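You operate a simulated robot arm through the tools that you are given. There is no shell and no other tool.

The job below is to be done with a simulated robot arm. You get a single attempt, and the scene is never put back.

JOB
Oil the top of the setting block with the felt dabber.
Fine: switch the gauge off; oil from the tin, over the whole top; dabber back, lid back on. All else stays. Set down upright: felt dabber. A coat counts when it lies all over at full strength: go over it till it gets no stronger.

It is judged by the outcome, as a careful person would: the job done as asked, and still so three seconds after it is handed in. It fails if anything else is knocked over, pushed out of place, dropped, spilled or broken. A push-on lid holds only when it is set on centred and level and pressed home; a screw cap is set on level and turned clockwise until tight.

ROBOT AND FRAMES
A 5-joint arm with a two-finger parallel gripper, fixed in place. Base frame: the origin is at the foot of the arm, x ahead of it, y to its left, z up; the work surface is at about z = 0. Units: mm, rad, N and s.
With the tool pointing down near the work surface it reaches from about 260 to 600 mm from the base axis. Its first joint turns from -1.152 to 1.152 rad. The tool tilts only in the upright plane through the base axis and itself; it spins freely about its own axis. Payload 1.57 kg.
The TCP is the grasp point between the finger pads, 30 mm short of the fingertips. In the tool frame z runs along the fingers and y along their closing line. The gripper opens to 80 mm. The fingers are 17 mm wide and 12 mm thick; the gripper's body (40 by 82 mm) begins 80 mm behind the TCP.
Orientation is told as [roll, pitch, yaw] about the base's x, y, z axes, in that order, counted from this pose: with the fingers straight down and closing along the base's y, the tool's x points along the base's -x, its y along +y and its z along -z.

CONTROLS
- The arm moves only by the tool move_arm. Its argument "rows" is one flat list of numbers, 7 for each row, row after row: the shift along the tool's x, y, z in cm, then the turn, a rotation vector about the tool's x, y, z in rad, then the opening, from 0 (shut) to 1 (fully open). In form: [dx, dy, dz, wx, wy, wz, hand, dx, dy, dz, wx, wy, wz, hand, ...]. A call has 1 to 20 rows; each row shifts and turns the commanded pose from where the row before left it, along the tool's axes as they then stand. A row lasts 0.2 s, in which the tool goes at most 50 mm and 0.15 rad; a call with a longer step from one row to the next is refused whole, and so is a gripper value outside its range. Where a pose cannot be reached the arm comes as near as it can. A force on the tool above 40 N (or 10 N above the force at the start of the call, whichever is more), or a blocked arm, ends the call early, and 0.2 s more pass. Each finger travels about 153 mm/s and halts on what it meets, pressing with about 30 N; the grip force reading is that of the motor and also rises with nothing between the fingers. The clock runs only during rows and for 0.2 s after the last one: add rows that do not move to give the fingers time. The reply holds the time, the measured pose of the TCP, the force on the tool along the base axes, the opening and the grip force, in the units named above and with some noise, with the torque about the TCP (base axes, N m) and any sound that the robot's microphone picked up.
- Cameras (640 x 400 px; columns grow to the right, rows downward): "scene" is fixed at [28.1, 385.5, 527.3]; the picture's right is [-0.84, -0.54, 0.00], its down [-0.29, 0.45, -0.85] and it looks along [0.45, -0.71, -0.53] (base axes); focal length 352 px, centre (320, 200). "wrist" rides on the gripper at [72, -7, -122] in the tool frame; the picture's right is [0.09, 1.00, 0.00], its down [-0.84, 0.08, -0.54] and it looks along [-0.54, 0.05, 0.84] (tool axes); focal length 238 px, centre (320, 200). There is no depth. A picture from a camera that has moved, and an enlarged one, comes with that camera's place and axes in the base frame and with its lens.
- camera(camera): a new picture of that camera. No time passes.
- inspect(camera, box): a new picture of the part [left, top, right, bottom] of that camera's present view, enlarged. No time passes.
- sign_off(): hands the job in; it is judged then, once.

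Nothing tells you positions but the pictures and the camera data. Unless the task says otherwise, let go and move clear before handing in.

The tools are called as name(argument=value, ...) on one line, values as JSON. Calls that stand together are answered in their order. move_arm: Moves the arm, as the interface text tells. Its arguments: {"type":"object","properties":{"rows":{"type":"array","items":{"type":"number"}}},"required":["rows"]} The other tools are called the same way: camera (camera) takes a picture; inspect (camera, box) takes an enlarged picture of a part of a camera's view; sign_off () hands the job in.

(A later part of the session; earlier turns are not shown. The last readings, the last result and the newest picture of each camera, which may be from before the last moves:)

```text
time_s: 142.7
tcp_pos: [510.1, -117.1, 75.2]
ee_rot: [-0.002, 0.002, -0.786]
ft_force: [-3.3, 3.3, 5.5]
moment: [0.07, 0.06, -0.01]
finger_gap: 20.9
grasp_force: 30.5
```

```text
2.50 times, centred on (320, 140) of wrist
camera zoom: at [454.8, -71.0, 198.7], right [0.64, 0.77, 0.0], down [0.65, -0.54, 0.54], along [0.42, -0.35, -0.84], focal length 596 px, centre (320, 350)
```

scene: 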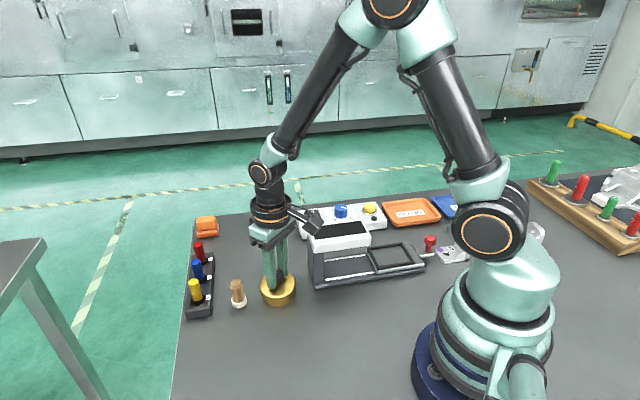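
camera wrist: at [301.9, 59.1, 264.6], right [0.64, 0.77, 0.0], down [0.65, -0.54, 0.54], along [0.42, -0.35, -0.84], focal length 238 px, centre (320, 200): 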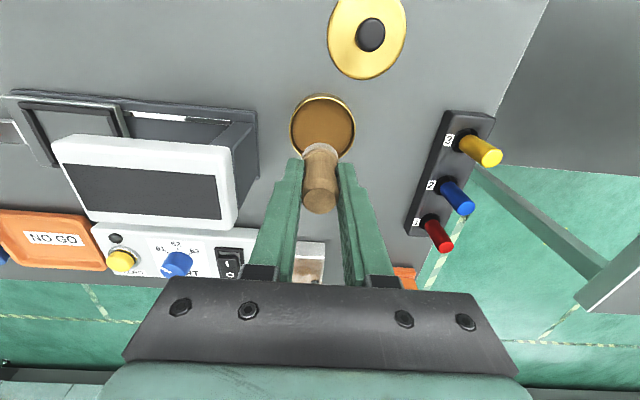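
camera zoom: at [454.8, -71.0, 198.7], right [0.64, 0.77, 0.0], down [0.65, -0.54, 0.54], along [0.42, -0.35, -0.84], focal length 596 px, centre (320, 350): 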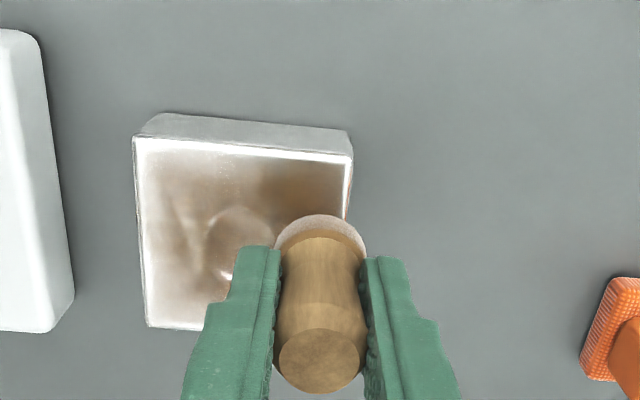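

Now once more around the screw's left side and back, then the inner arc.

move_arm(rows=[-0.25, 0.62, 0, 0, 0, 0, 0, -0.42, 0.6, 0, 0, 0, 0, 0, -0.5, 0.38, 0, 0, 0, 0, 0, 0.5, -0.38, 0, 0, 0, 0, 0, 0.42, -0.6, 0, 0, 0, 0, 0, 0.3, -0.7, 0, 0, 0, 0, 0, 0, -0.6, 0, 0, 0, 0, 0])

inspect(camera="scene", box=[240, 190, 310, 250])

inspect(camera="wrist", box=[220, 60, 420, 220])

```text
time_s: 144.3
tcp_pos: [505.5, -121.0, 76.5]
ee_rot: [-0.002, 0.002, -0.783]
ft_force: [-0.1, -0.1, 0.6]
moment: [0.04, 0.01, 0.01]
finger_gap: 20.9
grasp_force: 30.2
```

```text
6.67 times, centred on (275, 220) of scene
camera zoom: at [28.1, 385.5, 527.3], right [-0.84, -0.54, 0.0], down [-0.29, 0.45, -0.85], along [0.45, -0.71, -0.53], focal length 2343 px, centre (620, 67)
```

zoom: 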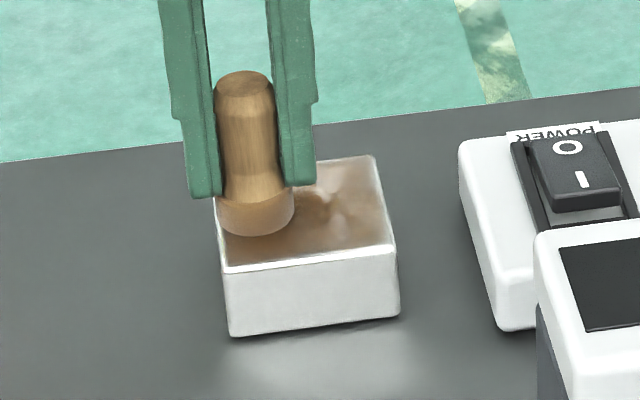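

```text
2.50 times, centred on (320, 140) of wrist
camera zoom: at [448.9, -75.6, 199.0], right [0.64, 0.77, 0.0], down [0.65, -0.54, 0.54], along [0.42, -0.35, -0.84], focal length 596 px, centre (320, 350)
```

zoom: 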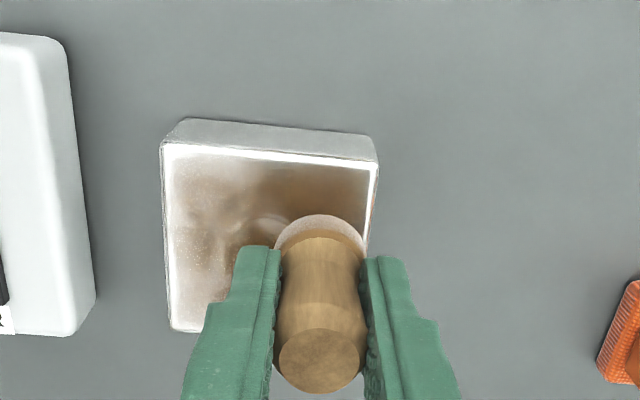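

Contact went light; pressing 0.4 mm and doing inner lines with the remaining oil.

move_arm(rows=[0, -0.2, 0.035, 0, 0, 0, 0, 0, -0.9, 0, 0, 0, 0, 0, 0, -0.9, 0, 0, 0, 0, 0, 0, -0.9, 0, 0, 0, 0, 0, 0, -0.9, 0, 0, 0, 0, 0, -0.5, 0, 0, 0, 0, 0, 0, -0.5, 0, 0, 0, 0, 0, 0, 0, 0.7, 0, 0, 0, 0, 0, 0, 0.7, 0, 0, 0, 0, 0, 0, 0.6, 0, 0, 0, 0, 0])

inspect(camera="scene", box=[240, 190, 310, 250])

```text
time_s: 146.5
tcp_pos: [499.0, -139.3, 76.5]
ee_rot: [-0.001, 0.002, -0.784]
ft_force: [0.7, -0.2, -1.0]
moment: [-0.01, -0.02, 0.0]
finger_gap: 20.8
grasp_force: 30.0
```

```text
6.67 times, centred on (275, 220) of scene
camera zoom: at [28.1, 385.5, 527.3], right [-0.84, -0.54, 0.0], down [-0.29, 0.45, -0.85], along [0.45, -0.71, -0.53], focal length 2343 px, centre (620, 67)
```

zoom: 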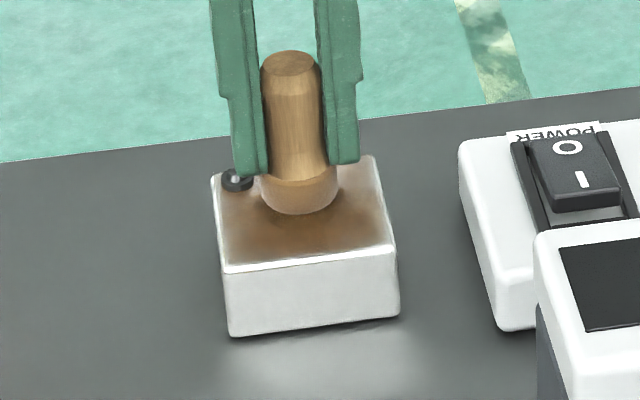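

I'll lift clear to compare the film again with earlier pictures.

move_arm(rows=[0, 0, -2, 0, 0, 0, 0, 0, 0, -4, 0, 0, 0, 0, -4.2, 0, 0, 0, 0, 0, 0, -2, 1, 0, 0, 0, 0, 0])

inspect(camera="scene", box=[255, 200, 295, 235])

inspect(camera="wrist", box=[220, 0, 380, 140])

```text
time_s: 147.5
tcp_pos: [549.3, -179.8, 135.2]
ee_rot: [-0.002, 0.002, -0.784]
ft_force: [-0.8, -0.4, 0.3]
moment: [0.01, 0.0, 0.01]
finger_gap: 20.7
grasp_force: 29.7
```

```text
11.43 times, centred on (275, 218) of scene
camera zoom: at [28.1, 385.5, 527.3], right [-0.84, -0.54, 0.0], down [-0.29, 0.45, -0.85], along [0.45, -0.71, -0.53], focal length 4017 px, centre (834, 0)
```

zoom: 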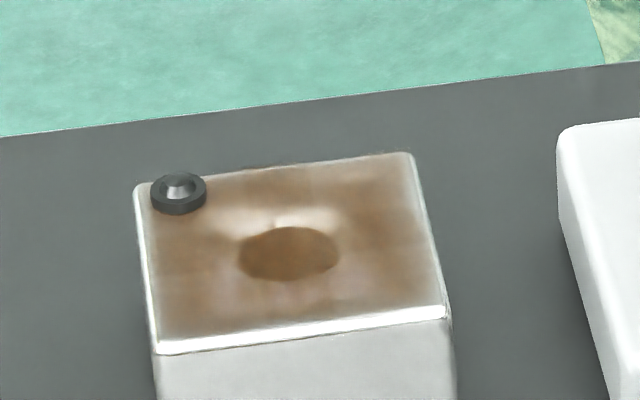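

```text
2.86 times, centred on (300, 70) of wrist
camera zoom: at [494.0, -133.9, 257.5], right [0.64, 0.77, 0.0], down [0.65, -0.54, 0.54], along [0.42, -0.35, -0.84], focal length 681 px, centre (377, 571)
```

zoom: 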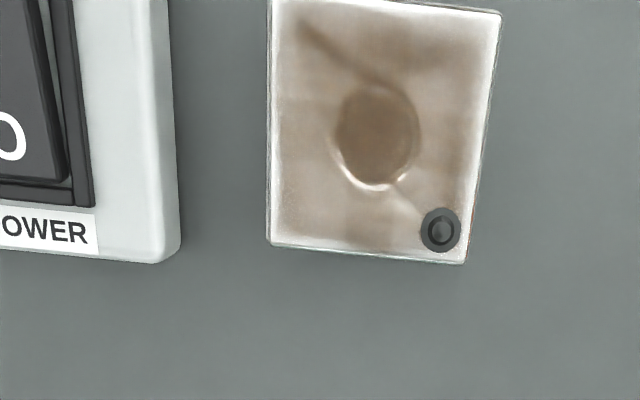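

The film is slightly deeper but still lighter toward the rims, so I'll dip again and go slowly round the edges and corners with dwells.

move_arm(rows=[4.517, 0.03, 0, 0, 0, 0, 0, 4.517, 0.03, 0, 0, 0, 0, 0, 4.517, 0.03, 0, 0, 0, 0, 0, 4.517, 0.03, 0, 0, 0, 0, 0, 4.517, 0.03, 0, 0, 0, 0, 0, 4.517, 0.03, 0, 0, 0, 0, 0, 0, 0, 0, 0, 0, 0, 0, 0, 0, 3.6, 0, 0, 0, 0, 0, 0, 3.5, 0, 0, 0, 0, 0, 0, 0.15, 0, 0, 0, 0, 0, 0, 0.1, 0, 0, 0, 0, 0, 0, 0, 0, 0, 0, 0])

inspect(camera="scene", box=[230, 240, 320, 320])

```text
time_s: 150.1
tcp_pos: [359.8, 15.4, 62.4]
ee_rot: [-0.001, 0.0, -0.785]
ft_force: [0.5, -0.2, -0.4]
moment: [0.02, 0.03, 0.01]
finger_gap: 20.5
grasp_force: 29.7
```

```text
5.00 times, centred on (275, 280) of scene
camera zoom: at [28.1, 385.5, 527.3], right [-0.84, -0.54, 0.0], down [-0.29, 0.45, -0.85], along [0.45, -0.71, -0.53], focal length 1757 px, centre (545, -200)
```

zoom: 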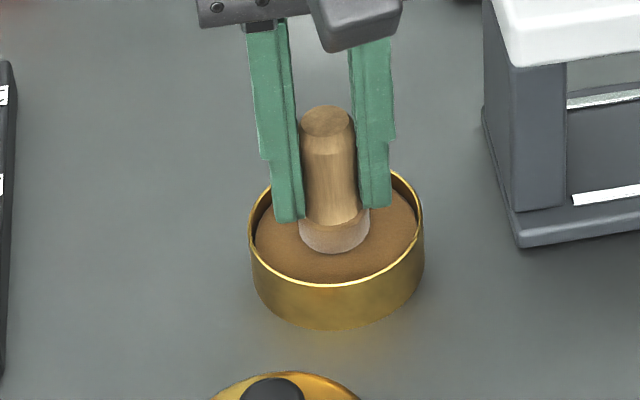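

Nearly on the pad; lowering in half-millimetre steps.

move_arm(rows=[0, 0, 0.05, 0, 0, 0, 0, 0, 0, 0.05, 0, 0, 0, 0, 0, 0, 0.05, 0, 0, 0, 0, 0, 0, 0, 0, 0, 0, 0])

```text
time_s: 151.1
tcp_pos: [360.3, 16.0, 60.4]
ee_rot: [0.0, -0.001, -0.783]
ft_force: [-2.8, -0.8, 9.1]
moment: [-0.11, 0.03, -0.02]
finger_gap: 20.7
grasp_force: 30.5
```

Contact 9 N; dwelling two seconds.

move_arm(rows=[0, 0, 0, 0, 0, 0, 0, 0, 0, 0, 0, 0, 0, 0, 0, 0, 0, 0, 0, 0, 0, 0, 0, 0, 0, 0, 0, 0, 0, 0, 0, 0, 0, 0, 0, 0, 0, 0, 0, 0, 0, 0, 0, 0, 0, 0, 0, 0, 0, 0, 0, 0, 0, 0, 0, 0])

inspect(camera="scene", box=[230, 240, 320, 320])

```text
time_s: 152.9
tcp_pos: [359.9, 15.5, 60.8]
ee_rot: [0.001, 0.0, -0.785]
ft_force: [1.3, -0.8, 9.2]
moment: [-0.1, -0.08, 0.0]
finger_gap: 20.8
grasp_force: 30.2
```

```text
5.00 times, centred on (275, 280) of scene
camera zoom: at [28.1, 385.5, 527.3], right [-0.84, -0.54, 0.0], down [-0.29, 0.45, -0.85], along [0.45, -0.71, -0.53], focal length 1757 px, centre (545, -200)
```

zoom: 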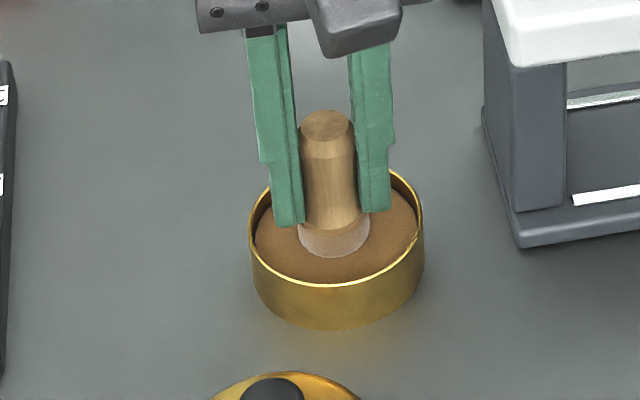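

Loaded. Going to the left edge beside the screw for the slow edge pass.

move_arm(rows=[0, 0, -0.6, 0, 0, 0, 0, 0, 0, -3, 0, 0, 0, 0, 0, 0, -3, 0, 0, 0, 0, -4.0, 0.249, 0, 0, 0, 0, 0, -4.0, 0.249, 0, 0, 0, 0, 0, -4.0, 0.249, 0, 0, 0, 0, 0, -4.0, 0.249, 0, 0, 0, 0, 0, -4.0, 0.249, 0, 0, 0, 0, 0, 0, 0, 2.5, 0, 0, 0, 0, 0, 0, 2.3, 0, 0, 0, 0, 0, 0, 0.15, 0, 0, 0, 0, 0, 0, 0, 0, 0, 0, 0])

inspect(camera="wrist", box=[220, 60, 420, 220])

```text
time_s: 155.5
tcp_pos: [511.2, -117.5, 76.8]
ee_rot: [0.0, 0.004, -0.784]
ft_force: [0.4, -0.4, -0.4]
moment: [0.0, 0.03, 0.0]
finger_gap: 20.5
grasp_force: 30.2
```

```text
2.50 times, centred on (320, 140) of wrist
camera zoom: at [454.5, -71.7, 199.5], right [0.64, 0.77, 0.0], down [0.65, -0.54, 0.54], along [0.42, -0.35, -0.84], focal length 596 px, centre (320, 350)
```

zoom: 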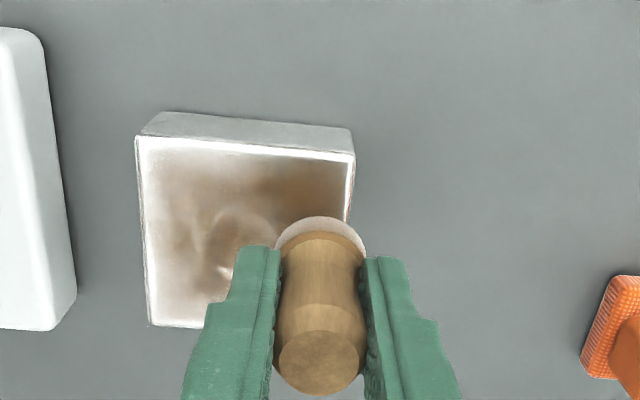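

Placed safely. Lowering to light contact.

move_arm(rows=[0, 0, 0.1, 0, 0, 0, 0, 0, 0, 0.05, 0, 0, 0, 0, 0, 0, 0.03, 0, 0, 0, 0, 0, 0, 0, 0, 0, 0, 0])

```text
time_s: 156.5
tcp_pos: [509.1, -117.2, 76.5]
ee_rot: [0.0, 0.0, -0.785]
ft_force: [-4.7, 1.4, 11.3]
moment: [-0.04, 0.07, -0.02]
finger_gap: 20.7
grasp_force: 30.3
```

Contact 11 N. Slow sweep round the screw's left side with dwells.

move_arm(rows=[-0.2, 0.6, -0.01, 0, 0, 0, 0, 0, 0, 0, 0, 0, 0, 0, -0.42, 0.6, 0, 0, 0, 0, 0, 0, 0, 0, 0, 0, 0, 0, -0.5, 0.38, 0, 0, 0, 0, 0, 0, 0, 0, 0, 0, 0, 0, 0, 0, 0, 0, 0, 0, 0])

inspect(camera="wrist", box=[220, 60, 420, 220])

```text
time_s: 158.1
tcp_pos: [530.8, -112.7, 75.2]
ee_rot: [0.0, 0.0, -0.783]
ft_force: [-6.4, 4.1, 16.7]
moment: [-0.07, 0.33, -0.12]
finger_gap: 20.3
grasp_force: 29.6
```

```text
2.50 times, centred on (320, 140) of wrist
camera zoom: at [474.6, -66.7, 198.4], right [0.64, 0.77, 0.0], down [0.65, -0.54, 0.54], along [0.42, -0.35, -0.84], focal length 596 px, centre (320, 350)
```

zoom: 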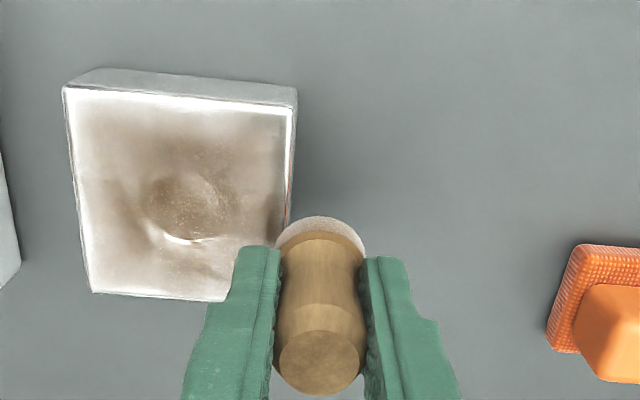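

Good contact there. Next the outer-strip, corner, and far-strip dabs again with dwells.

move_arm(rows=[0, 0, -1.2, 0, 0, 0, 0, -1.18, 0.16, 0, 0, 0, 0, 0, 0, 0, 0.8, 0, 0, 0, 0, 0, 0, 0.3, 0, 0, 0, 0, 0, 0, 0.08, 0, 0, 0, 0, 0, 0, 0, 0, 0, 0, 0, 0, 0, 0, 0, 0, 0, 0, 0, 0, 0, 0, 0, 0, 0])

inspect(camera="wrist", box=[220, 30, 420, 220])

```text
time_s: 159.9
tcp_pos: [539.3, -119.3, 76.9]
ee_rot: [0.0, 0.002, -0.784]
ft_force: [-0.1, 0.1, 1.7]
moment: [-0.02, -0.03, 0.01]
finger_gap: 20.7
grasp_force: 29.9
```

```text
2.11 times, centred on (320, 125) of wrist
camera zoom: at [483.3, -74.4, 198.6], right [0.64, 0.77, 0.0], down [0.65, -0.54, 0.54], along [0.42, -0.35, -0.84], focal length 502 px, centre (320, 358)
```

zoom: 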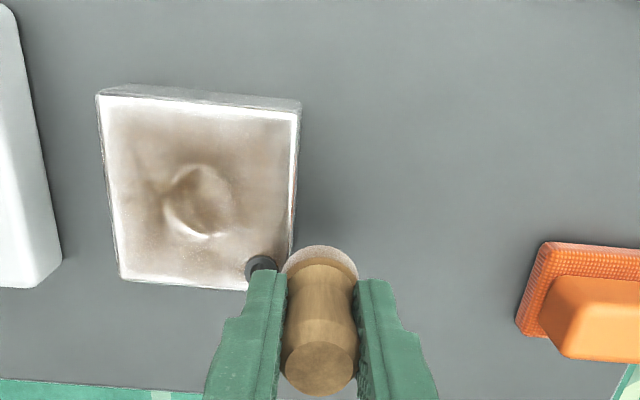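

Very light here; pressing 0.4 mm more and dwelling, then on to the corner.

move_arm(rows=[0, 0, 0.04, 0, 0, 0, 0, 0, 0, 0, 0, 0, 0, 0, 0, 0, 0, 0, 0, 0, 0, 0, 0, 0, 0, 0, 0, 0])

move_arm(rows=[0, 0, -1.2, 0, 0, 0, 0, -1.55, -0.62, 0, 0, 0, 0, 0, 0, 0, 0.8, 0, 0, 0, 0, 0, 0, 0.3, 0, 0, 0, 0, 0, 0, 0.08, 0, 0, 0, 0, 0, 0, 0, 0, 0, 0, 0, 0, 0, 0, 0, 0, 0, 0, 0, 0, 0, 0, 0, 0, 0])

inspect(camera="wrist", box=[220, 30, 420, 220])

```text
time_s: 160.9
tcp_pos: [539.4, -118.9, 74.5]
ee_rot: [0.002, 0.001, -0.785]
ft_force: [-1.3, 0.0, 5.0]
moment: [-0.08, 0.04, 0.0]
finger_gap: 20.7
grasp_force: 30.3
```

```text
time_s: 162.7
tcp_pos: [544.0, -134.7, 75.9]
ee_rot: [0.0, 0.001, -0.786]
ft_force: [-0.9, -0.8, 2.0]
moment: [0.0, 0.0, 0.01]
finger_gap: 20.6
grasp_force: 30.1
```

```text
2.11 times, centred on (320, 125) of wrist
camera zoom: at [489.1, -89.8, 198.6], right [0.64, 0.77, 0.0], down [0.65, -0.54, 0.54], along [0.42, -0.35, -0.84], focal length 502 px, centre (320, 358)
```

zoom: 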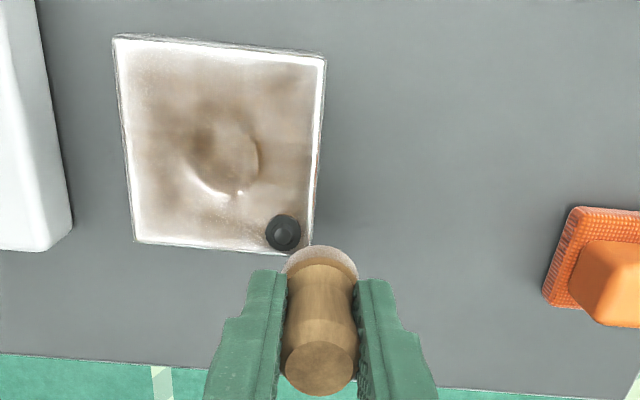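

Slightly close to the screw; I'll shift 1 mm outward and press 0.4 mm with a dwell.

move_arm(rows=[-0.1, 0.1, 0, 0, 0, 0, 0, 0, 0, 0.04, 0, 0, 0, 0, 0, 0, 0, 0, 0, 0, 0, 0, 0, 0, 0, 0, 0, 0, 0, 0, 0, 0, 0, 0, 0])

move_arm(rows=[0, 0, -1.2, 0, 0, 0, 0, -0.6, -1.5, 0, 0, 0, 0, 0, 0, 0, 0.8, 0, 0, 0, 0, 0, 0, 0.3, 0, 0, 0, 0, 0, 0, 0.08, 0, 0, 0, 0, 0, 0, 0, 0, 0, 0, 0, 0, 0, 0, 0, 0, 0, 0, 0, 0, 0, 0, 0, 0, 0])

inspect(camera="wrist", box=[220, 30, 420, 220])

```text
time_s: 163.9
tcp_pos: [546.8, -135.9, 75.1]
ee_rot: [0.0, 0.002, -0.784]
ft_force: [-1.4, -0.1, 3.6]
moment: [0.02, 0.07, -0.02]
finger_gap: 20.6
grasp_force: 29.4
```

```text
time_s: 165.7
tcp_pos: [540.7, -150.0, 75.8]
ee_rot: [0.0, 0.0, -0.784]
ft_force: [-0.8, 0.2, 0.1]
moment: [-0.01, 0.03, -0.02]
finger_gap: 20.6
grasp_force: 30.5
```

```text
2.11 times, centred on (320, 125) of wrist
camera zoom: at [484.4, -104.7, 197.9], right [0.64, 0.77, 0.0], down [0.65, -0.54, 0.54], along [0.42, -0.35, -0.84], focal length 502 px, centre (320, 358)
```

zoom: 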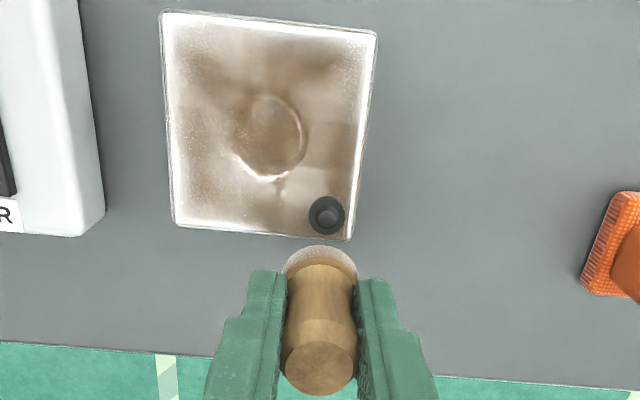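

Not quite touching; pressing 0.6 mm, dwell, then slide the arc onto the block.

move_arm(rows=[0.03, 0, 0.05, 0, 0, 0, 0, 0, 0, 0.02, 0, 0, 0, 0, 0, 0, 0, 0, 0, 0, 0, 0, 0, 0, 0, 0, 0, 0])

```text
time_s: 166.7
tcp_pos: [540.0, -150.0, 74.4]
ee_rot: [0.0, 0.002, -0.783]
ft_force: [0.1, -0.2, -0.2]
moment: [-0.02, -0.03, -0.02]
finger_gap: 20.9
grasp_force: 30.3
```

No contact there (overlap too small). I'll lift and come down further along where the overlap is bigger.

move_arm(rows=[0, 0, -1.2, 0, 0, 0, 0, 0.4, -1.35, 0, 0, 0, 0, 0, 0, 0, 0.8, 0, 0, 0, 0, 0, 0, 0.25, 0, 0, 0, 0, 0, 0, 0.08, 0, 0, 0, 0, 0, 0, 0, 0, 0, 0, 0])

inspect(camera="wrist", box=[220, 30, 420, 220])

```text
time_s: 168.1
tcp_pos: [527.5, -158.1, 75.3]
ee_rot: [-0.001, 0.002, -0.782]
ft_force: [-1.2, 0.7, 0.6]
moment: [0.01, 0.01, 0.03]
finger_gap: 21.0
grasp_force: 30.0
```

```text
2.11 times, centred on (320, 125) of wrist
camera zoom: at [471.9, -111.5, 198.6], right [0.64, 0.77, 0.0], down [0.65, -0.54, 0.54], along [0.42, -0.35, -0.84], focal length 502 px, centre (320, 358)
```

zoom: 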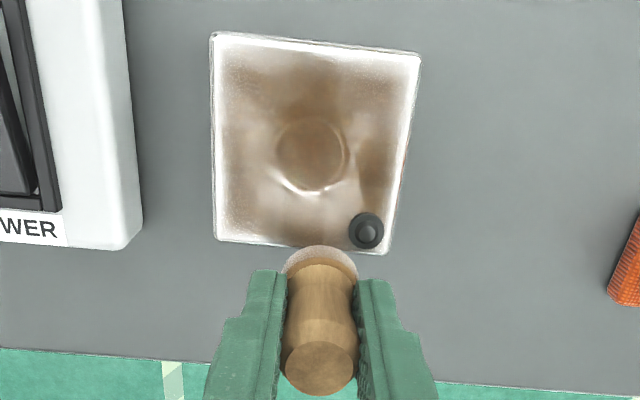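

Good overlap with the far edge here; lowering to contact.

move_arm(rows=[0.05, 0, 0.04, 0, 0, 0, 0, 0, 0, 0.03, 0, 0, 0, 0, 0, 0, 0, 0, 0, 0, 0])

```text
time_s: 168.9
tcp_pos: [528.1, -156.4, 75.5]
ee_rot: [0.001, 0.0, -0.784]
ft_force: [-1.1, -1.2, 10.5]
moment: [-0.02, 0.13, 0.01]
finger_gap: 20.6
grasp_force: 30.0
```

Contact 10 N. Slow slide along the far edge with dwells to the far-right corner.

move_arm(rows=[-0.15, 0.35, 0, 0, 0, 0, 0, 0, 0, 0, 0, 0, 0, 0, 0.15, -0.35, 0, 0, 0, 0, 0, 0.6, -0.4, 0, 0, 0, 0, 0, 0.45, -0.3, 0, 0, 0, 0, 0, 0, 0, 0, 0, 0, 0, 0, 0.2, -0.6, 0, 0, 0, 0, 0, 0.1, -0.6, 0, 0, 0, 0, 0, 0, 0, 0, 0, 0, 0, 0, 0, -0.6, 0, 0, 0, 0, 0, 0, -0.6, 0, 0, 0, 0, 0, 0, 0, 0, 0, 0, 0, 0, 0, 0, 0, 0, 0, 0, 0])

inspect(camera="scene", box=[240, 190, 310, 250])

```text
time_s: 171.7
tcp_pos: [496.2, -168.9, 75.9]
ee_rot: [0.0, 0.0, -0.786]
ft_force: [5.6, 2.2, 16.0]
moment: [0.09, -0.16, 0.0]
finger_gap: 20.7
grasp_force: 30.3
```

```text
6.67 times, centred on (275, 220) of scene
camera zoom: at [28.0, 385.5, 527.3], right [-0.84, -0.54, 0.0], down [-0.29, 0.45, -0.85], along [0.45, -0.71, -0.53], focal length 2343 px, centre (620, 67)
```

zoom: 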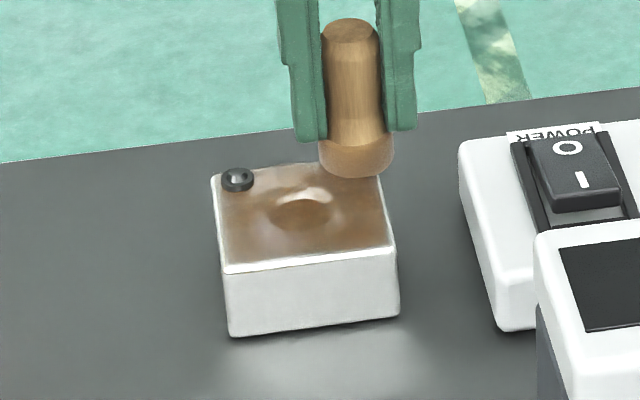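

Continuing slowly up the right edge to the near-right corner.

move_arm(rows=[0.3, -0.1, -0.02, 0, 0, 0, 0, 0.6, 0, 0, 0, 0, 0, 0, 0, 0, 0, 0, 0, 0, 0, 0.6, 0, 0, 0, 0, 0, 0, 0.6, 0, 0, 0, 0, 0, 0, 0, 0, 0, 0, 0, 0, 0, 0.6, 0, 0, 0, 0, 0, 0, 0.6, 0, 0, 0, 0, 0, 0, 0, 0, 0, 0, 0, 0, 0, 0.6, 0, 0, 0, 0, 0, 0, 0.6, 0, 0, 0, 0, 0, 0, 0.3, 0, 0, 0, 0, 0, 0, 0, 0, 0, 0, 0, 0, 0, 0, 0, 0, 0, 0, 0, 0])

inspect(camera="scene", box=[240, 190, 310, 250])

```text
time_s: 174.7
tcp_pos: [462.3, -135.0, 75.3]
ee_rot: [0.001, -0.001, -0.784]
ft_force: [7.2, -3.8, 19.1]
moment: [-0.22, -0.45, 0.01]
finger_gap: 20.8
grasp_force: 29.7
```

```text
6.67 times, centred on (275, 220) of scene
camera zoom: at [28.0, 385.5, 527.3], right [-0.84, -0.54, 0.0], down [-0.29, 0.45, -0.85], along [0.45, -0.71, -0.53], focal length 2343 px, centre (620, 67)
```

zoom: 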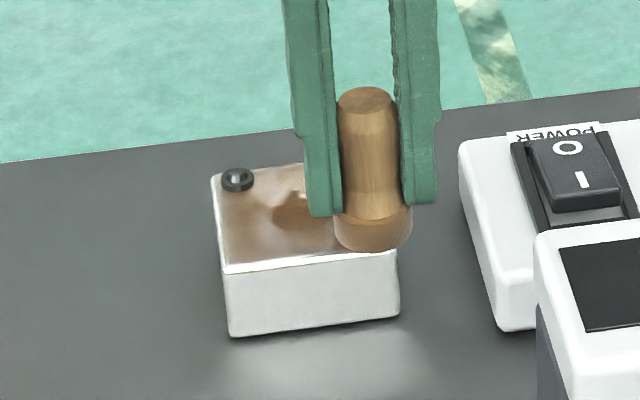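

Easing pressure and moving along the near edge to the near-left corner.

move_arm(rows=[0.05, 0.3, -0.035, 0, 0, 0, 0, 0, 0.6, -0.003, 0, 0, 0, 0, 0, 0, 0, 0, 0, 0, 0, 0, 0.6, -0.003, 0, 0, 0, 0, 0, 0.6, -0.003, 0, 0, 0, 0, 0, 0, 0, 0, 0, 0, 0, 0, 0.6, -0.005, 0, 0, 0, 0, 0, 0.6, -0.005, 0, 0, 0, 0, 0, 0, 0, 0, 0, 0, 0, 0, 0.6, -0.005, 0, 0, 0, 0, 0, 0.6, -0.005, 0, 0, 0, 0, 0, 0.3, -0.005, 0, 0, 0, 0, 0, 0, 0, 0, 0, 0, 0, 0, 0, 0, 0, 0, 0, 0])

inspect(camera="scene", box=[240, 190, 310, 250])

```text
time_s: 177.7
tcp_pos: [495.2, -101.0, 75.6]
ee_rot: [-0.002, 0.003, -0.784]
ft_force: [-0.5, 0.7, 2.1]
moment: [0.0, 0.01, -0.03]
finger_gap: 20.6
grasp_force: 29.9
```

```text
6.67 times, centred on (275, 220) of scene
camera zoom: at [28.1, 385.5, 527.3], right [-0.84, -0.54, 0.0], down [-0.29, 0.45, -0.85], along [0.45, -0.71, -0.53], focal length 2343 px, centre (620, 67)
```

zoom: 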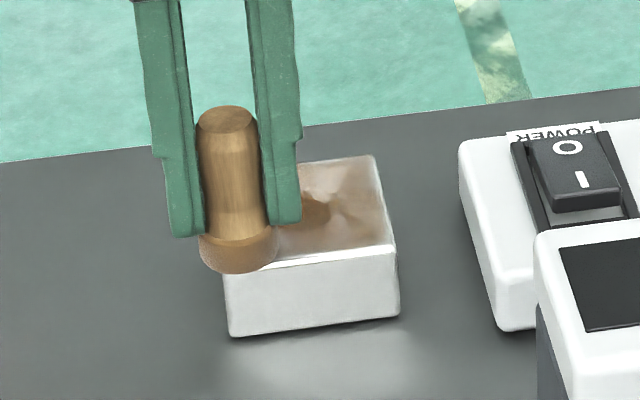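

Light at this corner; pressing slightly, dwelling, then down the left edge toward the screw side.

move_arm(rows=[0, 0, 0.02, 0, 0, 0, 0, 0, 0, 0, 0, 0, 0, 0, -0.25, 0, 0, 0, 0, 0, 0, -0.5, 0, 0, 0, 0, 0, 0, 0, 0, 0, 0, 0, 0, 0, -0.5, 0, 0, 0, 0, 0, 0, -0.5, 0, 0, 0, 0, 0, 0, 0, 0, 0, 0, 0, 0, 0, -0.35, 0, 0, 0, 0, 0, 0, 0, 0, 0, 0, 0, 0, 0])

inspect(camera="scene", box=[240, 190, 310, 250])

inspect(camera="wrist", box=[220, 60, 420, 220])

```text
time_s: 179.9
tcp_pos: [508.9, -116.4, 75.6]
ee_rot: [-0.001, 0.001, -0.782]
ft_force: [-1.1, -0.1, 0.0]
moment: [0.0, 0.0, -0.04]
finger_gap: 20.4
grasp_force: 30.0
```

```text
6.67 times, centred on (275, 220) of scene
camera zoom: at [28.1, 385.5, 527.3], right [-0.84, -0.54, 0.0], down [-0.29, 0.45, -0.85], along [0.45, -0.71, -0.53], focal length 2343 px, centre (620, 67)
```

zoom: 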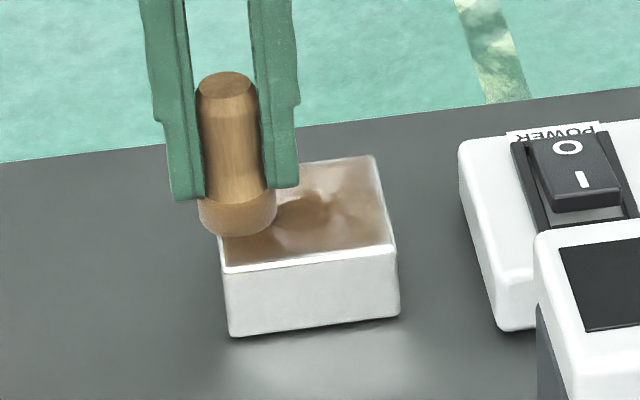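

```text
2.50 times, centred on (320, 140) of wrist
camera zoom: at [453.5, -71.6, 198.6], right [0.64, 0.77, 0.0], down [0.65, -0.54, 0.54], along [0.42, -0.35, -0.84], focal length 596 px, centre (320, 350)
```

zoom: 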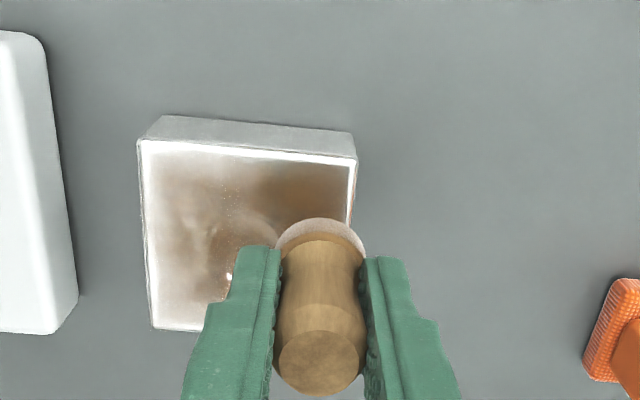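

Contact was lost along this stretch, so I'll press to contact and repeat it.

move_arm(rows=[0, 0, 0.04, 0, 0, 0, 0, 0, 0, 0, 0, 0, 0, 0])

```text
time_s: 180.5
tcp_pos: [509.9, -116.5, 75.7]
ee_rot: [0.0, 0.001, -0.786]
ft_force: [-4.2, 0.1, 6.2]
moment: [-0.04, 0.08, -0.02]
finger_gap: 20.9
grasp_force: 30.4
```

Contact 6 N. Sweeping slowly along the left edge to the near corner and back with dwells.

move_arm(rows=[0.5, 0, 0, 0, 0, 0, 0, 0, 0, 0, 0, 0, 0, 0, 0.5, 0, 0, 0, 0, 0, 0, 0.5, 0, 0, 0, 0, 0, 0, 0, 0, 0, 0, 0, 0, 0, 0.45, 0, 0, 0, 0, 0, 0, 0, 0, 0, 0, 0, 0, 0, 0, 0, 0, 0, 0, 0, 0, -0.45, -0.15, -0.005, 0, 0, 0, 0, -0.5, 0, 0, 0, 0, 0, 0, 0, 0, 0, 0, 0, 0, 0, -0.5, 0, 0, 0, 0, 0, 0, -0.4, 0, 0, 0, 0, 0, 0])

inspect(camera="scene", box=[240, 190, 310, 250])

```text
time_s: 183.3
tcp_pos: [507.5, -117.0, 75.4]
ee_rot: [0.002, 0.003, -0.783]
ft_force: [-7.8, 8.9, 23.5]
moment: [0.49, 0.26, 0.01]
finger_gap: 20.6
grasp_force: 29.5
```

```text
6.67 times, centred on (275, 220) of scene
camera zoom: at [28.0, 385.5, 527.3], right [-0.84, -0.54, 0.0], down [-0.29, 0.45, -0.85], along [0.45, -0.71, -0.53], focal length 2343 px, centre (620, 67)
```

zoom: 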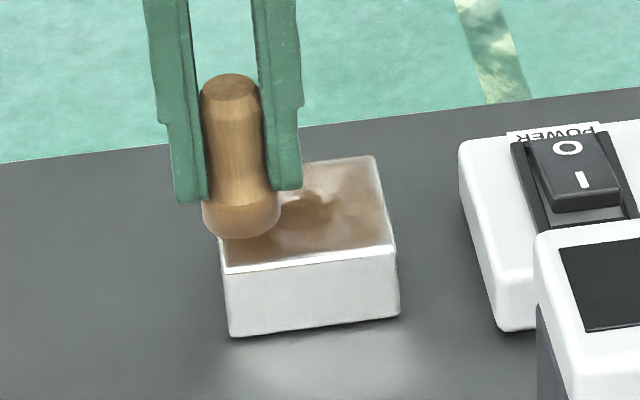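

Easing pressure, then inner lines across the middle.

move_arm(rows=[0, -0.3, -0.04, 0, 0, 0, 0, 0, -0.8, 0, 0, 0, 0, 0, 0, -0.8, 0, 0, 0, 0, 0, 0, -0.8, 0, 0, 0, 0, 0, 0, -0.8, 0, 0, 0, 0, 0, 0, -0.8, 0, 0, 0, 0, 0, 0, 0, 0, 0, 0, 0, 0])

move_arm(rows=[-0.5, 0, 0, 0, 0, 0, 0, -0.5, 0, 0, 0, 0, 0, 0, 0, 0.8, 0, 0, 0, 0, 0, 0, 0.8, 0, 0, 0, 0, 0, 0, 0.7, 0, 0, 0, 0, 0, -0.5, -0.2, 0, 0, 0, 0, 0, -0.3, -0.3, 0, 0, 0, 0, 0, 0, -0.7, 0, 0, 0, 0, 0, 0, -0.7, 0, 0, 0, 0, 0])

inspect(camera="scene", box=[240, 190, 310, 250])

```text
time_s: 184.9
tcp_pos: [476.9, -147.3, 76.3]
ee_rot: [0.0, -0.001, -0.785]
ft_force: [6.1, 3.0, 14.9]
moment: [0.15, -0.25, -0.02]
finger_gap: 20.6
grasp_force: 29.5
```

```text
time_s: 186.9
tcp_pos: [494.0, -156.3, 76.1]
ee_rot: [0.0, 0.001, -0.786]
ft_force: [4.0, 2.7, 8.2]
moment: [0.12, -0.22, 0.0]
finger_gap: 20.6
grasp_force: 30.5
```

```text
6.67 times, centred on (275, 220) of scene
camera zoom: at [28.1, 385.5, 527.3], right [-0.84, -0.54, 0.0], down [-0.29, 0.45, -0.85], along [0.45, -0.71, -0.53], focal length 2343 px, centre (620, 67)
```

zoom: 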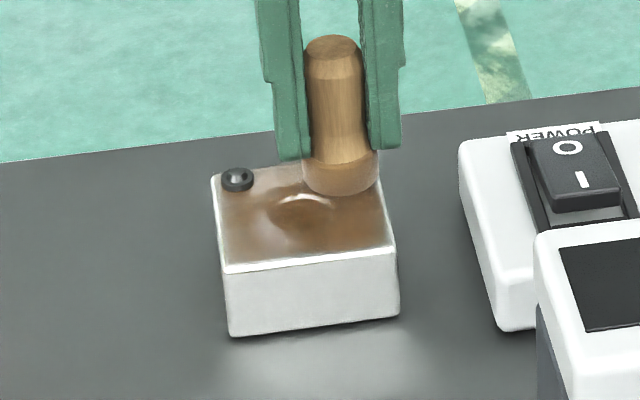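

Good contact throughout. Lifting clear to compare again.

move_arm(rows=[0, 0, -2, 0, 0, 0, 0, 0, 0, -4, 0, 0, 0, 0, -4.2, 0.5, 0, 0, 0, 0, 0, -2, 1, 0, 0, 0, 0, 0])

inspect(camera="scene", box=[255, 200, 295, 235])

inspect(camera="wrist", box=[220, 0, 380, 140])

```text
time_s: 187.9
tcp_pos: [546.9, -190.7, 134.8]
ee_rot: [-0.002, 0.003, -0.783]
ft_force: [0.0, 0.0, 0.0]
moment: [-0.01, 0.03, 0.0]
finger_gap: 21.0
grasp_force: 29.8
```

```text
11.43 times, centred on (275, 218) of scene
camera zoom: at [28.1, 385.5, 527.3], right [-0.84, -0.54, 0.0], down [-0.29, 0.45, -0.85], along [0.45, -0.71, -0.53], focal length 4017 px, centre (834, 0)
```

zoom: 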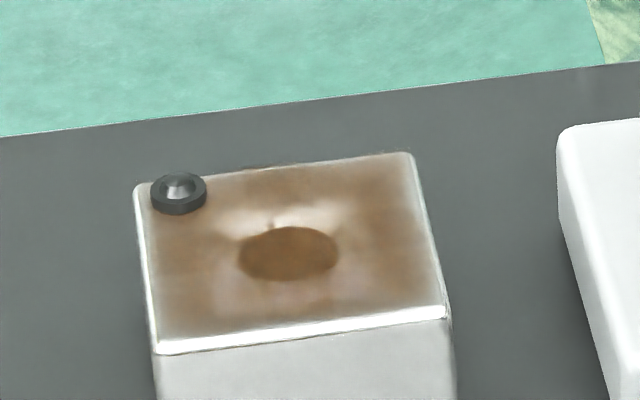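

```text
2.86 times, centred on (300, 70) of wrist
camera zoom: at [491.5, -145.3, 257.9], right [0.64, 0.77, 0.0], down [0.65, -0.54, 0.54], along [0.42, -0.35, -0.84], focal length 681 px, centre (377, 571)
```

zoom: 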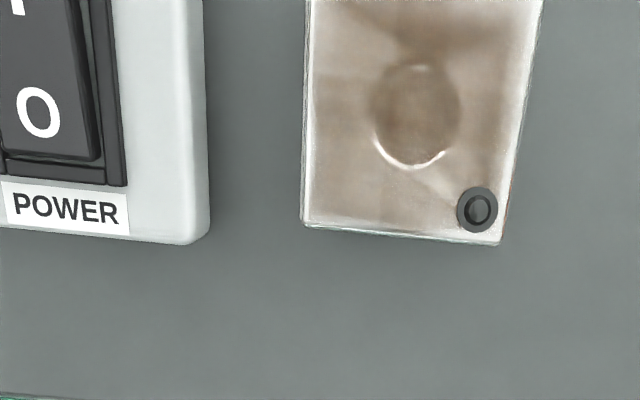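

I'll enlarge small patches of the film (edge versus centre) to judge evenness.

inspect(camera="scene", box=[262, 207, 284, 222])

inspect(camera="wrist", box=[320, 0, 360, 60])

```text
16.00 times, centred on (273, 214) of scene
camera zoom: at [28.1, 385.5, 527.3], right [-0.84, -0.54, 0.0], down [-0.29, 0.45, -0.85], along [0.45, -0.71, -0.53], focal length 5623 px, centre (1072, -32)
```

zoom: 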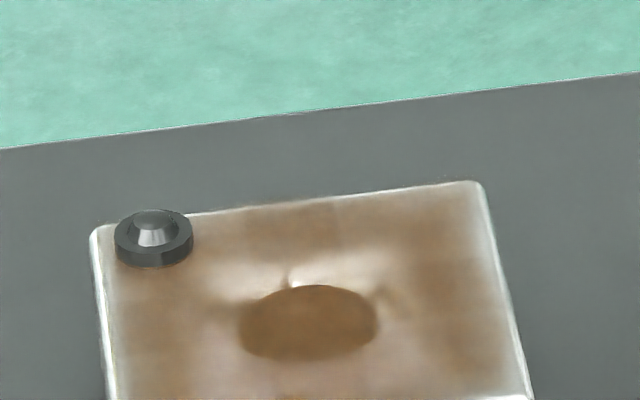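

```text
6.67 times, centred on (340, 30) of wrist
camera zoom: at [491.5, -145.3, 257.9], right [0.64, 0.77, 0.0], down [0.65, -0.54, 0.54], along [0.42, -0.35, -0.84], focal length 1589 px, centre (187, 1333)
```

zoom: 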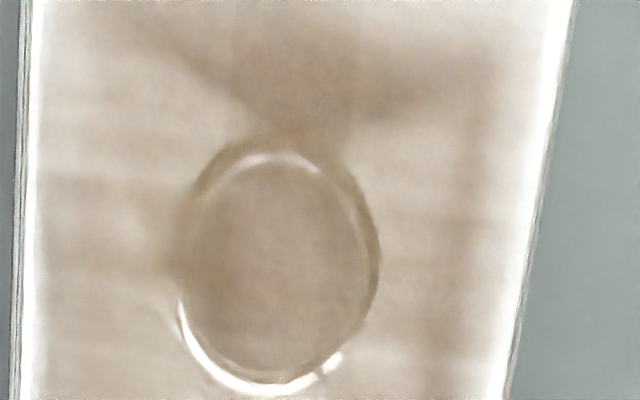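

There are faint 10 mm patch boundaries in the film, hinting at uneven strength. I'll come a little closer for a clearer view.

move_arm(rows=[2.5, -0.5, 2.5, 0, 0, 0, 0, 0, 0, 0, 0, 0, 0, 0])

camera(camera="wrist")

inspect(camera="wrist", box=[280, 30, 400, 140])

```text
time_s: 188.5
tcp_pos: [526.4, -176.7, 108.7]
ee_rot: [0.0, 0.001, -0.782]
ft_force: [-0.1, -0.8, 0.0]
moment: [0.01, 0.02, -0.04]
finger_gap: 20.6
grasp_force: 29.9
```

```text
taken
camera wrist: at [470.6, -130.7, 232.1], right [0.64, 0.77, 0.0], down [0.65, -0.54, 0.54], along [0.42, -0.35, -0.84], focal length 238 px, centre (320, 200)
```

wrist: 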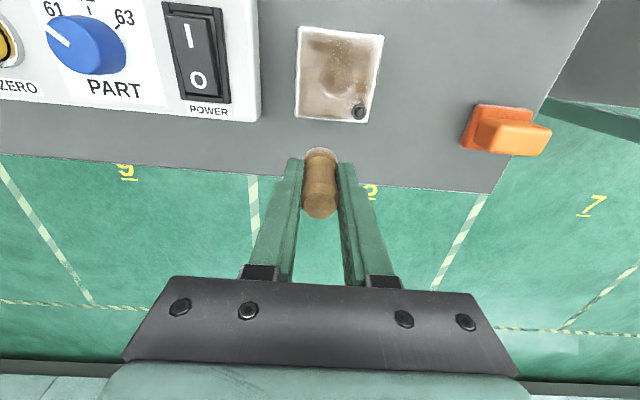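

```text
3.64 times, centred on (340, 85) of wrist
camera zoom: at [470.6, -130.7, 232.1], right [0.64, 0.77, 0.0], down [0.65, -0.54, 0.54], along [0.42, -0.35, -0.84], focal length 867 px, centre (247, 618)
```

zoom: 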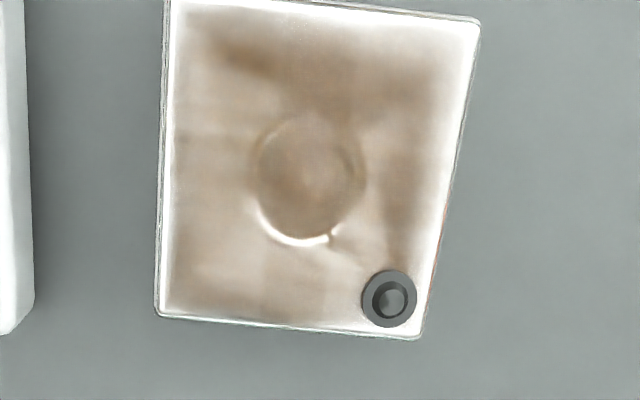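

Nearly even, with slight differences. One more dip and a slower, complete pass to bring everything up to full strength.

move_arm(rows=[0, 0, -2.6, 0, 0, 0, 0, 4.21, 0.28, 0, 0, 0, 0, 0, 4.21, 0.28, 0, 0, 0, 0, 0, 4.21, 0.28, 0, 0, 0, 0, 0, 4.21, 0.28, 0, 0, 0, 0, 0, 4.21, 0.28, 0, 0, 0, 0, 0, 4.21, 0.28, 0, 0, 0, 0, 0, 0, 0, 0, 0, 0, 0, 0, 0, 0, 3.6, 0, 0, 0, 0, 0, 0, 3.5, 0, 0, 0, 0, 0, 0, 0.15, 0, 0, 0, 0, 0, 0, 0.1, 0, 0, 0, 0, 0, 0, 0, 0, 0, 0, 0])

inspect(camera="scene", box=[230, 240, 320, 320])

```text
time_s: 191.3
tcp_pos: [359.2, 14.6, 60.7]
ee_rot: [-0.002, 0.001, -0.784]
ft_force: [-0.3, 1.0, 0.3]
moment: [-0.01, -0.01, 0.04]
finger_gap: 20.6
grasp_force: 29.5
```

```text
5.00 times, centred on (275, 280) of scene
camera zoom: at [28.1, 385.5, 527.3], right [-0.84, -0.54, 0.0], down [-0.29, 0.45, -0.85], along [0.45, -0.71, -0.53], focal length 1757 px, centre (545, -200)
```

zoom: 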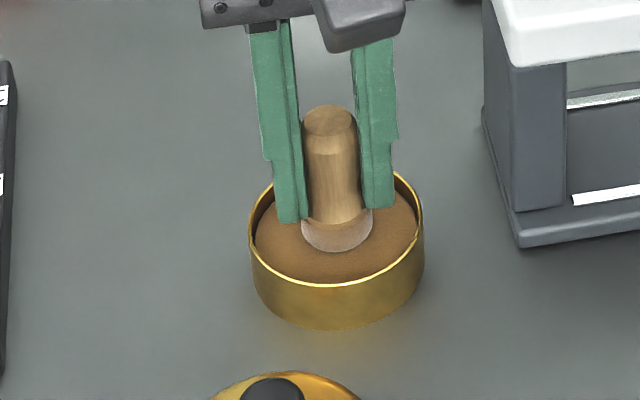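

Just above the pad; half-millimetre steps down.

move_arm(rows=[0, 0, 0.05, 0, 0, 0, 0, 0, 0, 0.05, 0, 0, 0, 0, 0, 0, 0, 0, 0, 0, 0])

```text
time_s: 192.1
tcp_pos: [358.9, 14.5, 62.5]
ee_rot: [-0.003, 0.002, -0.782]
ft_force: [0.5, 0.2, -0.9]
moment: [0.0, 0.0, 0.01]
finger_gap: 20.8
grasp_force: 30.0
```

No contact; continuing.

move_arm(rows=[0, 0, 0.05, 0, 0, 0, 0, 0, 0, 0.05, 0, 0, 0, 0, 0, 0, 0, 0, 0, 0, 0])

```text
time_s: 192.9
tcp_pos: [360.5, 13.9, 62.2]
ee_rot: [-0.001, -0.001, -0.781]
ft_force: [-0.5, 0.8, 0.8]
moment: [-0.02, -0.02, -0.01]
finger_gap: 20.7
grasp_force: 29.7
```

Not yet; another pair of half-millimetre steps.

move_arm(rows=[0, 0, 0.05, 0, 0, 0, 0, 0, 0, 0.05, 0, 0, 0, 0, 0, 0, 0, 0, 0, 0, 0])

```text
time_s: 193.7
tcp_pos: [359.8, 13.9, 60.8]
ee_rot: [-0.001, -0.001, -0.784]
ft_force: [-6.1, 1.6, 18.1]
moment: [-0.03, 0.16, 0.0]
finger_gap: 20.6
grasp_force: 30.0
```

Contact 18 N; I'll ease 0.3 mm and dwell two seconds.

move_arm(rows=[0, 0, -0.03, 0, 0, 0, 0, 0, 0, 0, 0, 0, 0, 0, 0, 0, 0, 0, 0, 0, 0, 0, 0, 0, 0, 0, 0, 0, 0, 0, 0, 0, 0, 0, 0, 0, 0, 0, 0, 0, 0, 0, 0, 0, 0, 0, 0, 0, 0, 0, 0, 0, 0, 0, 0, 0])

move_arm(rows=[0, 0, -0.6, 0, 0, 0, 0, 0, 0, -3, 0, 0, 0, 0, 0, 0, -3, 0, 0, 0, 0, -4.39, 0.28, 0, 0, 0, 0, 0, -4.39, 0.28, 0, 0, 0, 0, 0, -4.39, 0.28, 0, 0, 0, 0, 0, -4.39, 0.28, 0, 0, 0, 0, 0, 0, 0, 2.5, 0, 0, 0, 0, 0, 0, 2.3, 0, 0, 0, 0, 0, 0, 0.15, 0, 0, 0, 0, 0, 0, 0, 0, 0, 0, 0])

inspect(camera="scene", box=[240, 190, 310, 250])

```text
time_s: 195.5
tcp_pos: [359.4, 13.8, 60.4]
ee_rot: [-0.001, -0.001, -0.785]
ft_force: [2.2, -1.2, 11.1]
moment: [-0.12, -0.13, 0.04]
finger_gap: 20.8
grasp_force: 29.7
```

```text
time_s: 197.9
tcp_pos: [490.8, -102.7, 76.6]
ee_rot: [0.002, 0.002, -0.785]
ft_force: [0.7, -0.1, 0.4]
moment: [-0.01, -0.03, 0.02]
finger_gap: 20.2
grasp_force: 30.0
```

```text
6.67 times, centred on (275, 220) of scene
camera zoom: at [28.1, 385.5, 527.3], right [-0.84, -0.54, 0.0], down [-0.29, 0.45, -0.85], along [0.45, -0.71, -0.53], focal length 2343 px, centre (620, 67)
```

zoom: 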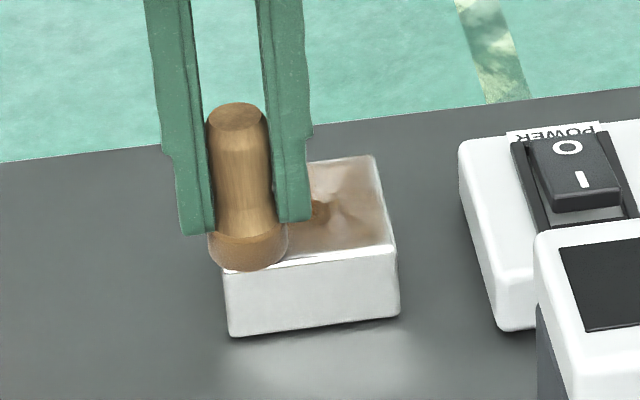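

Over the near-left corner; shift in 3 mm and lower to contact.

move_arm(rows=[-0.25, 0.2, 0.1, 0, 0, 0, 0, 0, 0, 0.05, 0, 0, 0, 0, 0, 0, 0.03, 0, 0, 0, 0, 0, 0, 0, 0, 0, 0, 0])

```text
time_s: 198.9
tcp_pos: [494.5, -101.8, 75.4]
ee_rot: [0.0, 0.002, -0.783]
ft_force: [-3.3, 1.5, 6.9]
moment: [-0.01, 0.06, -0.01]
finger_gap: 20.9
grasp_force: 30.4
```

Contact 7 N. Slow line along the near edge and back one row in.

move_arm(rows=[0, -0.57, 0, 0, 0, 0, 0, 0, -0.57, 0.003, 0, 0, 0, 0, 0, -0.57, 0.003, 0, 0, 0, 0, 0, -0.57, 0.003, 0, 0, 0, 0, 0, -0.57, 0.003, 0, 0, 0, 0, 0, -0.57, 0.003, 0, 0, 0, 0, 0, -0.57, 0.003, 0, 0, 0, 0, 0, -0.57, 0.003, 0, 0, 0, 0, 0, 0, 0, 0, 0, 0, 0, -0.45, 0, 0, 0, 0, 0, 0, -0.45, 0, 0, 0, 0, 0, 0])

```text
time_s: 201.4
tcp_pos: [467.1, -139.5, 76.9]
ee_rot: [-0.003, 0.007, -0.783]
ft_force: [-1.3, 1.9, 5.2]
moment: [-0.01, 0.03, -0.01]
finger_gap: 20.7
grasp_force: 29.4
stopped in row 11: the force on the tool passed its limit at 41 N (the readings are from after the stop); the commanded pose is now the measured one
```

Another brief spike at the change of direction; I'll check the block and from now on lift between lines.

move_arm(rows=[0, 0, -0.3, -0.003, -0.007, 0, 0, 0, 0, 0, 0, 0, 0, 0])

inspect(camera="scene", box=[240, 190, 310, 250])

```text
time_s: 202.0
tcp_pos: [466.6, -140.8, 79.0]
ee_rot: [0.0, 0.0, -0.783]
ft_force: [0.4, 0.5, 0.0]
moment: [0.01, 0.01, 0.01]
finger_gap: 20.6
grasp_force: 30.0
```

```text
6.67 times, centred on (275, 220) of scene
camera zoom: at [28.1, 385.5, 527.3], right [-0.84, -0.54, 0.0], down [-0.29, 0.45, -0.85], along [0.45, -0.71, -0.53], focal length 2343 px, centre (620, 67)
```

zoom: 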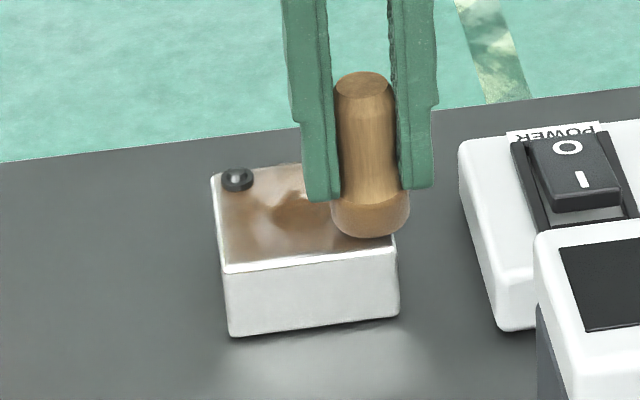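

Block unmoved. Lowering again and doing the second line.

move_arm(rows=[0, 0.1, 0.28, 0, 0, 0, 0, 0, 0, 0.03, 0, 0, 0, 0, 0, 0, 0, 0, 0, 0, 0])

```text
time_s: 202.8
tcp_pos: [467.0, -139.0, 75.3]
ee_rot: [0.0, 0.002, -0.782]
ft_force: [-6.8, -0.4, 15.6]
moment: [-0.07, 0.23, -0.06]
finger_gap: 20.4
grasp_force: 30.1
```

move_arm(rows=[0, 0.3, -0.025, 0, 0, 0, 0, 0, 0.57, -0.003, 0, 0, 0, 0, 0, 0.57, -0.003, 0, 0, 0, 0, 0, 0.57, -0.003, 0, 0, 0, 0, 0, 0.57, -0.003, 0, 0, 0, 0, 0, 0.57, -0.003, 0, 0, 0, 0, 0, 0.57, -0.003, 0, 0, 0, 0, 0, 0.57, -0.003, 0, 0, 0, 0, 0, 0.5, -0.003, 0, 0, 0, 0])

inspect(camera="scene", box=[240, 190, 310, 250])

```text
time_s: 204.8
tcp_pos: [501.3, -104.3, 75.9]
ee_rot: [-0.001, 0.001, -0.784]
ft_force: [-0.3, -0.1, 1.7]
moment: [-0.05, 0.02, 0.03]
finger_gap: 20.6
grasp_force: 30.2
```

```text
6.67 times, centred on (275, 220) of scene
camera zoom: at [28.1, 385.5, 527.3], right [-0.84, -0.54, 0.0], down [-0.29, 0.45, -0.85], along [0.45, -0.71, -0.53], focal length 2343 px, centre (620, 67)
```

zoom: 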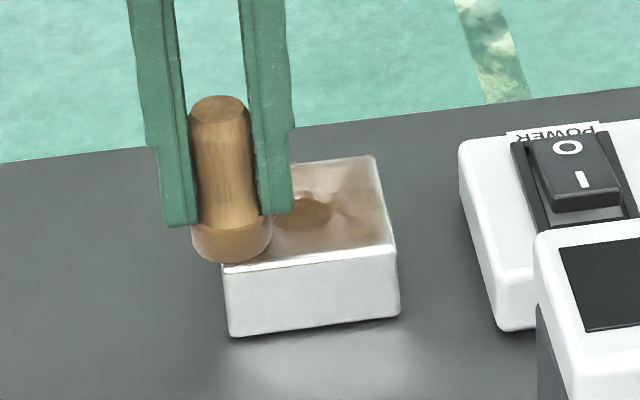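

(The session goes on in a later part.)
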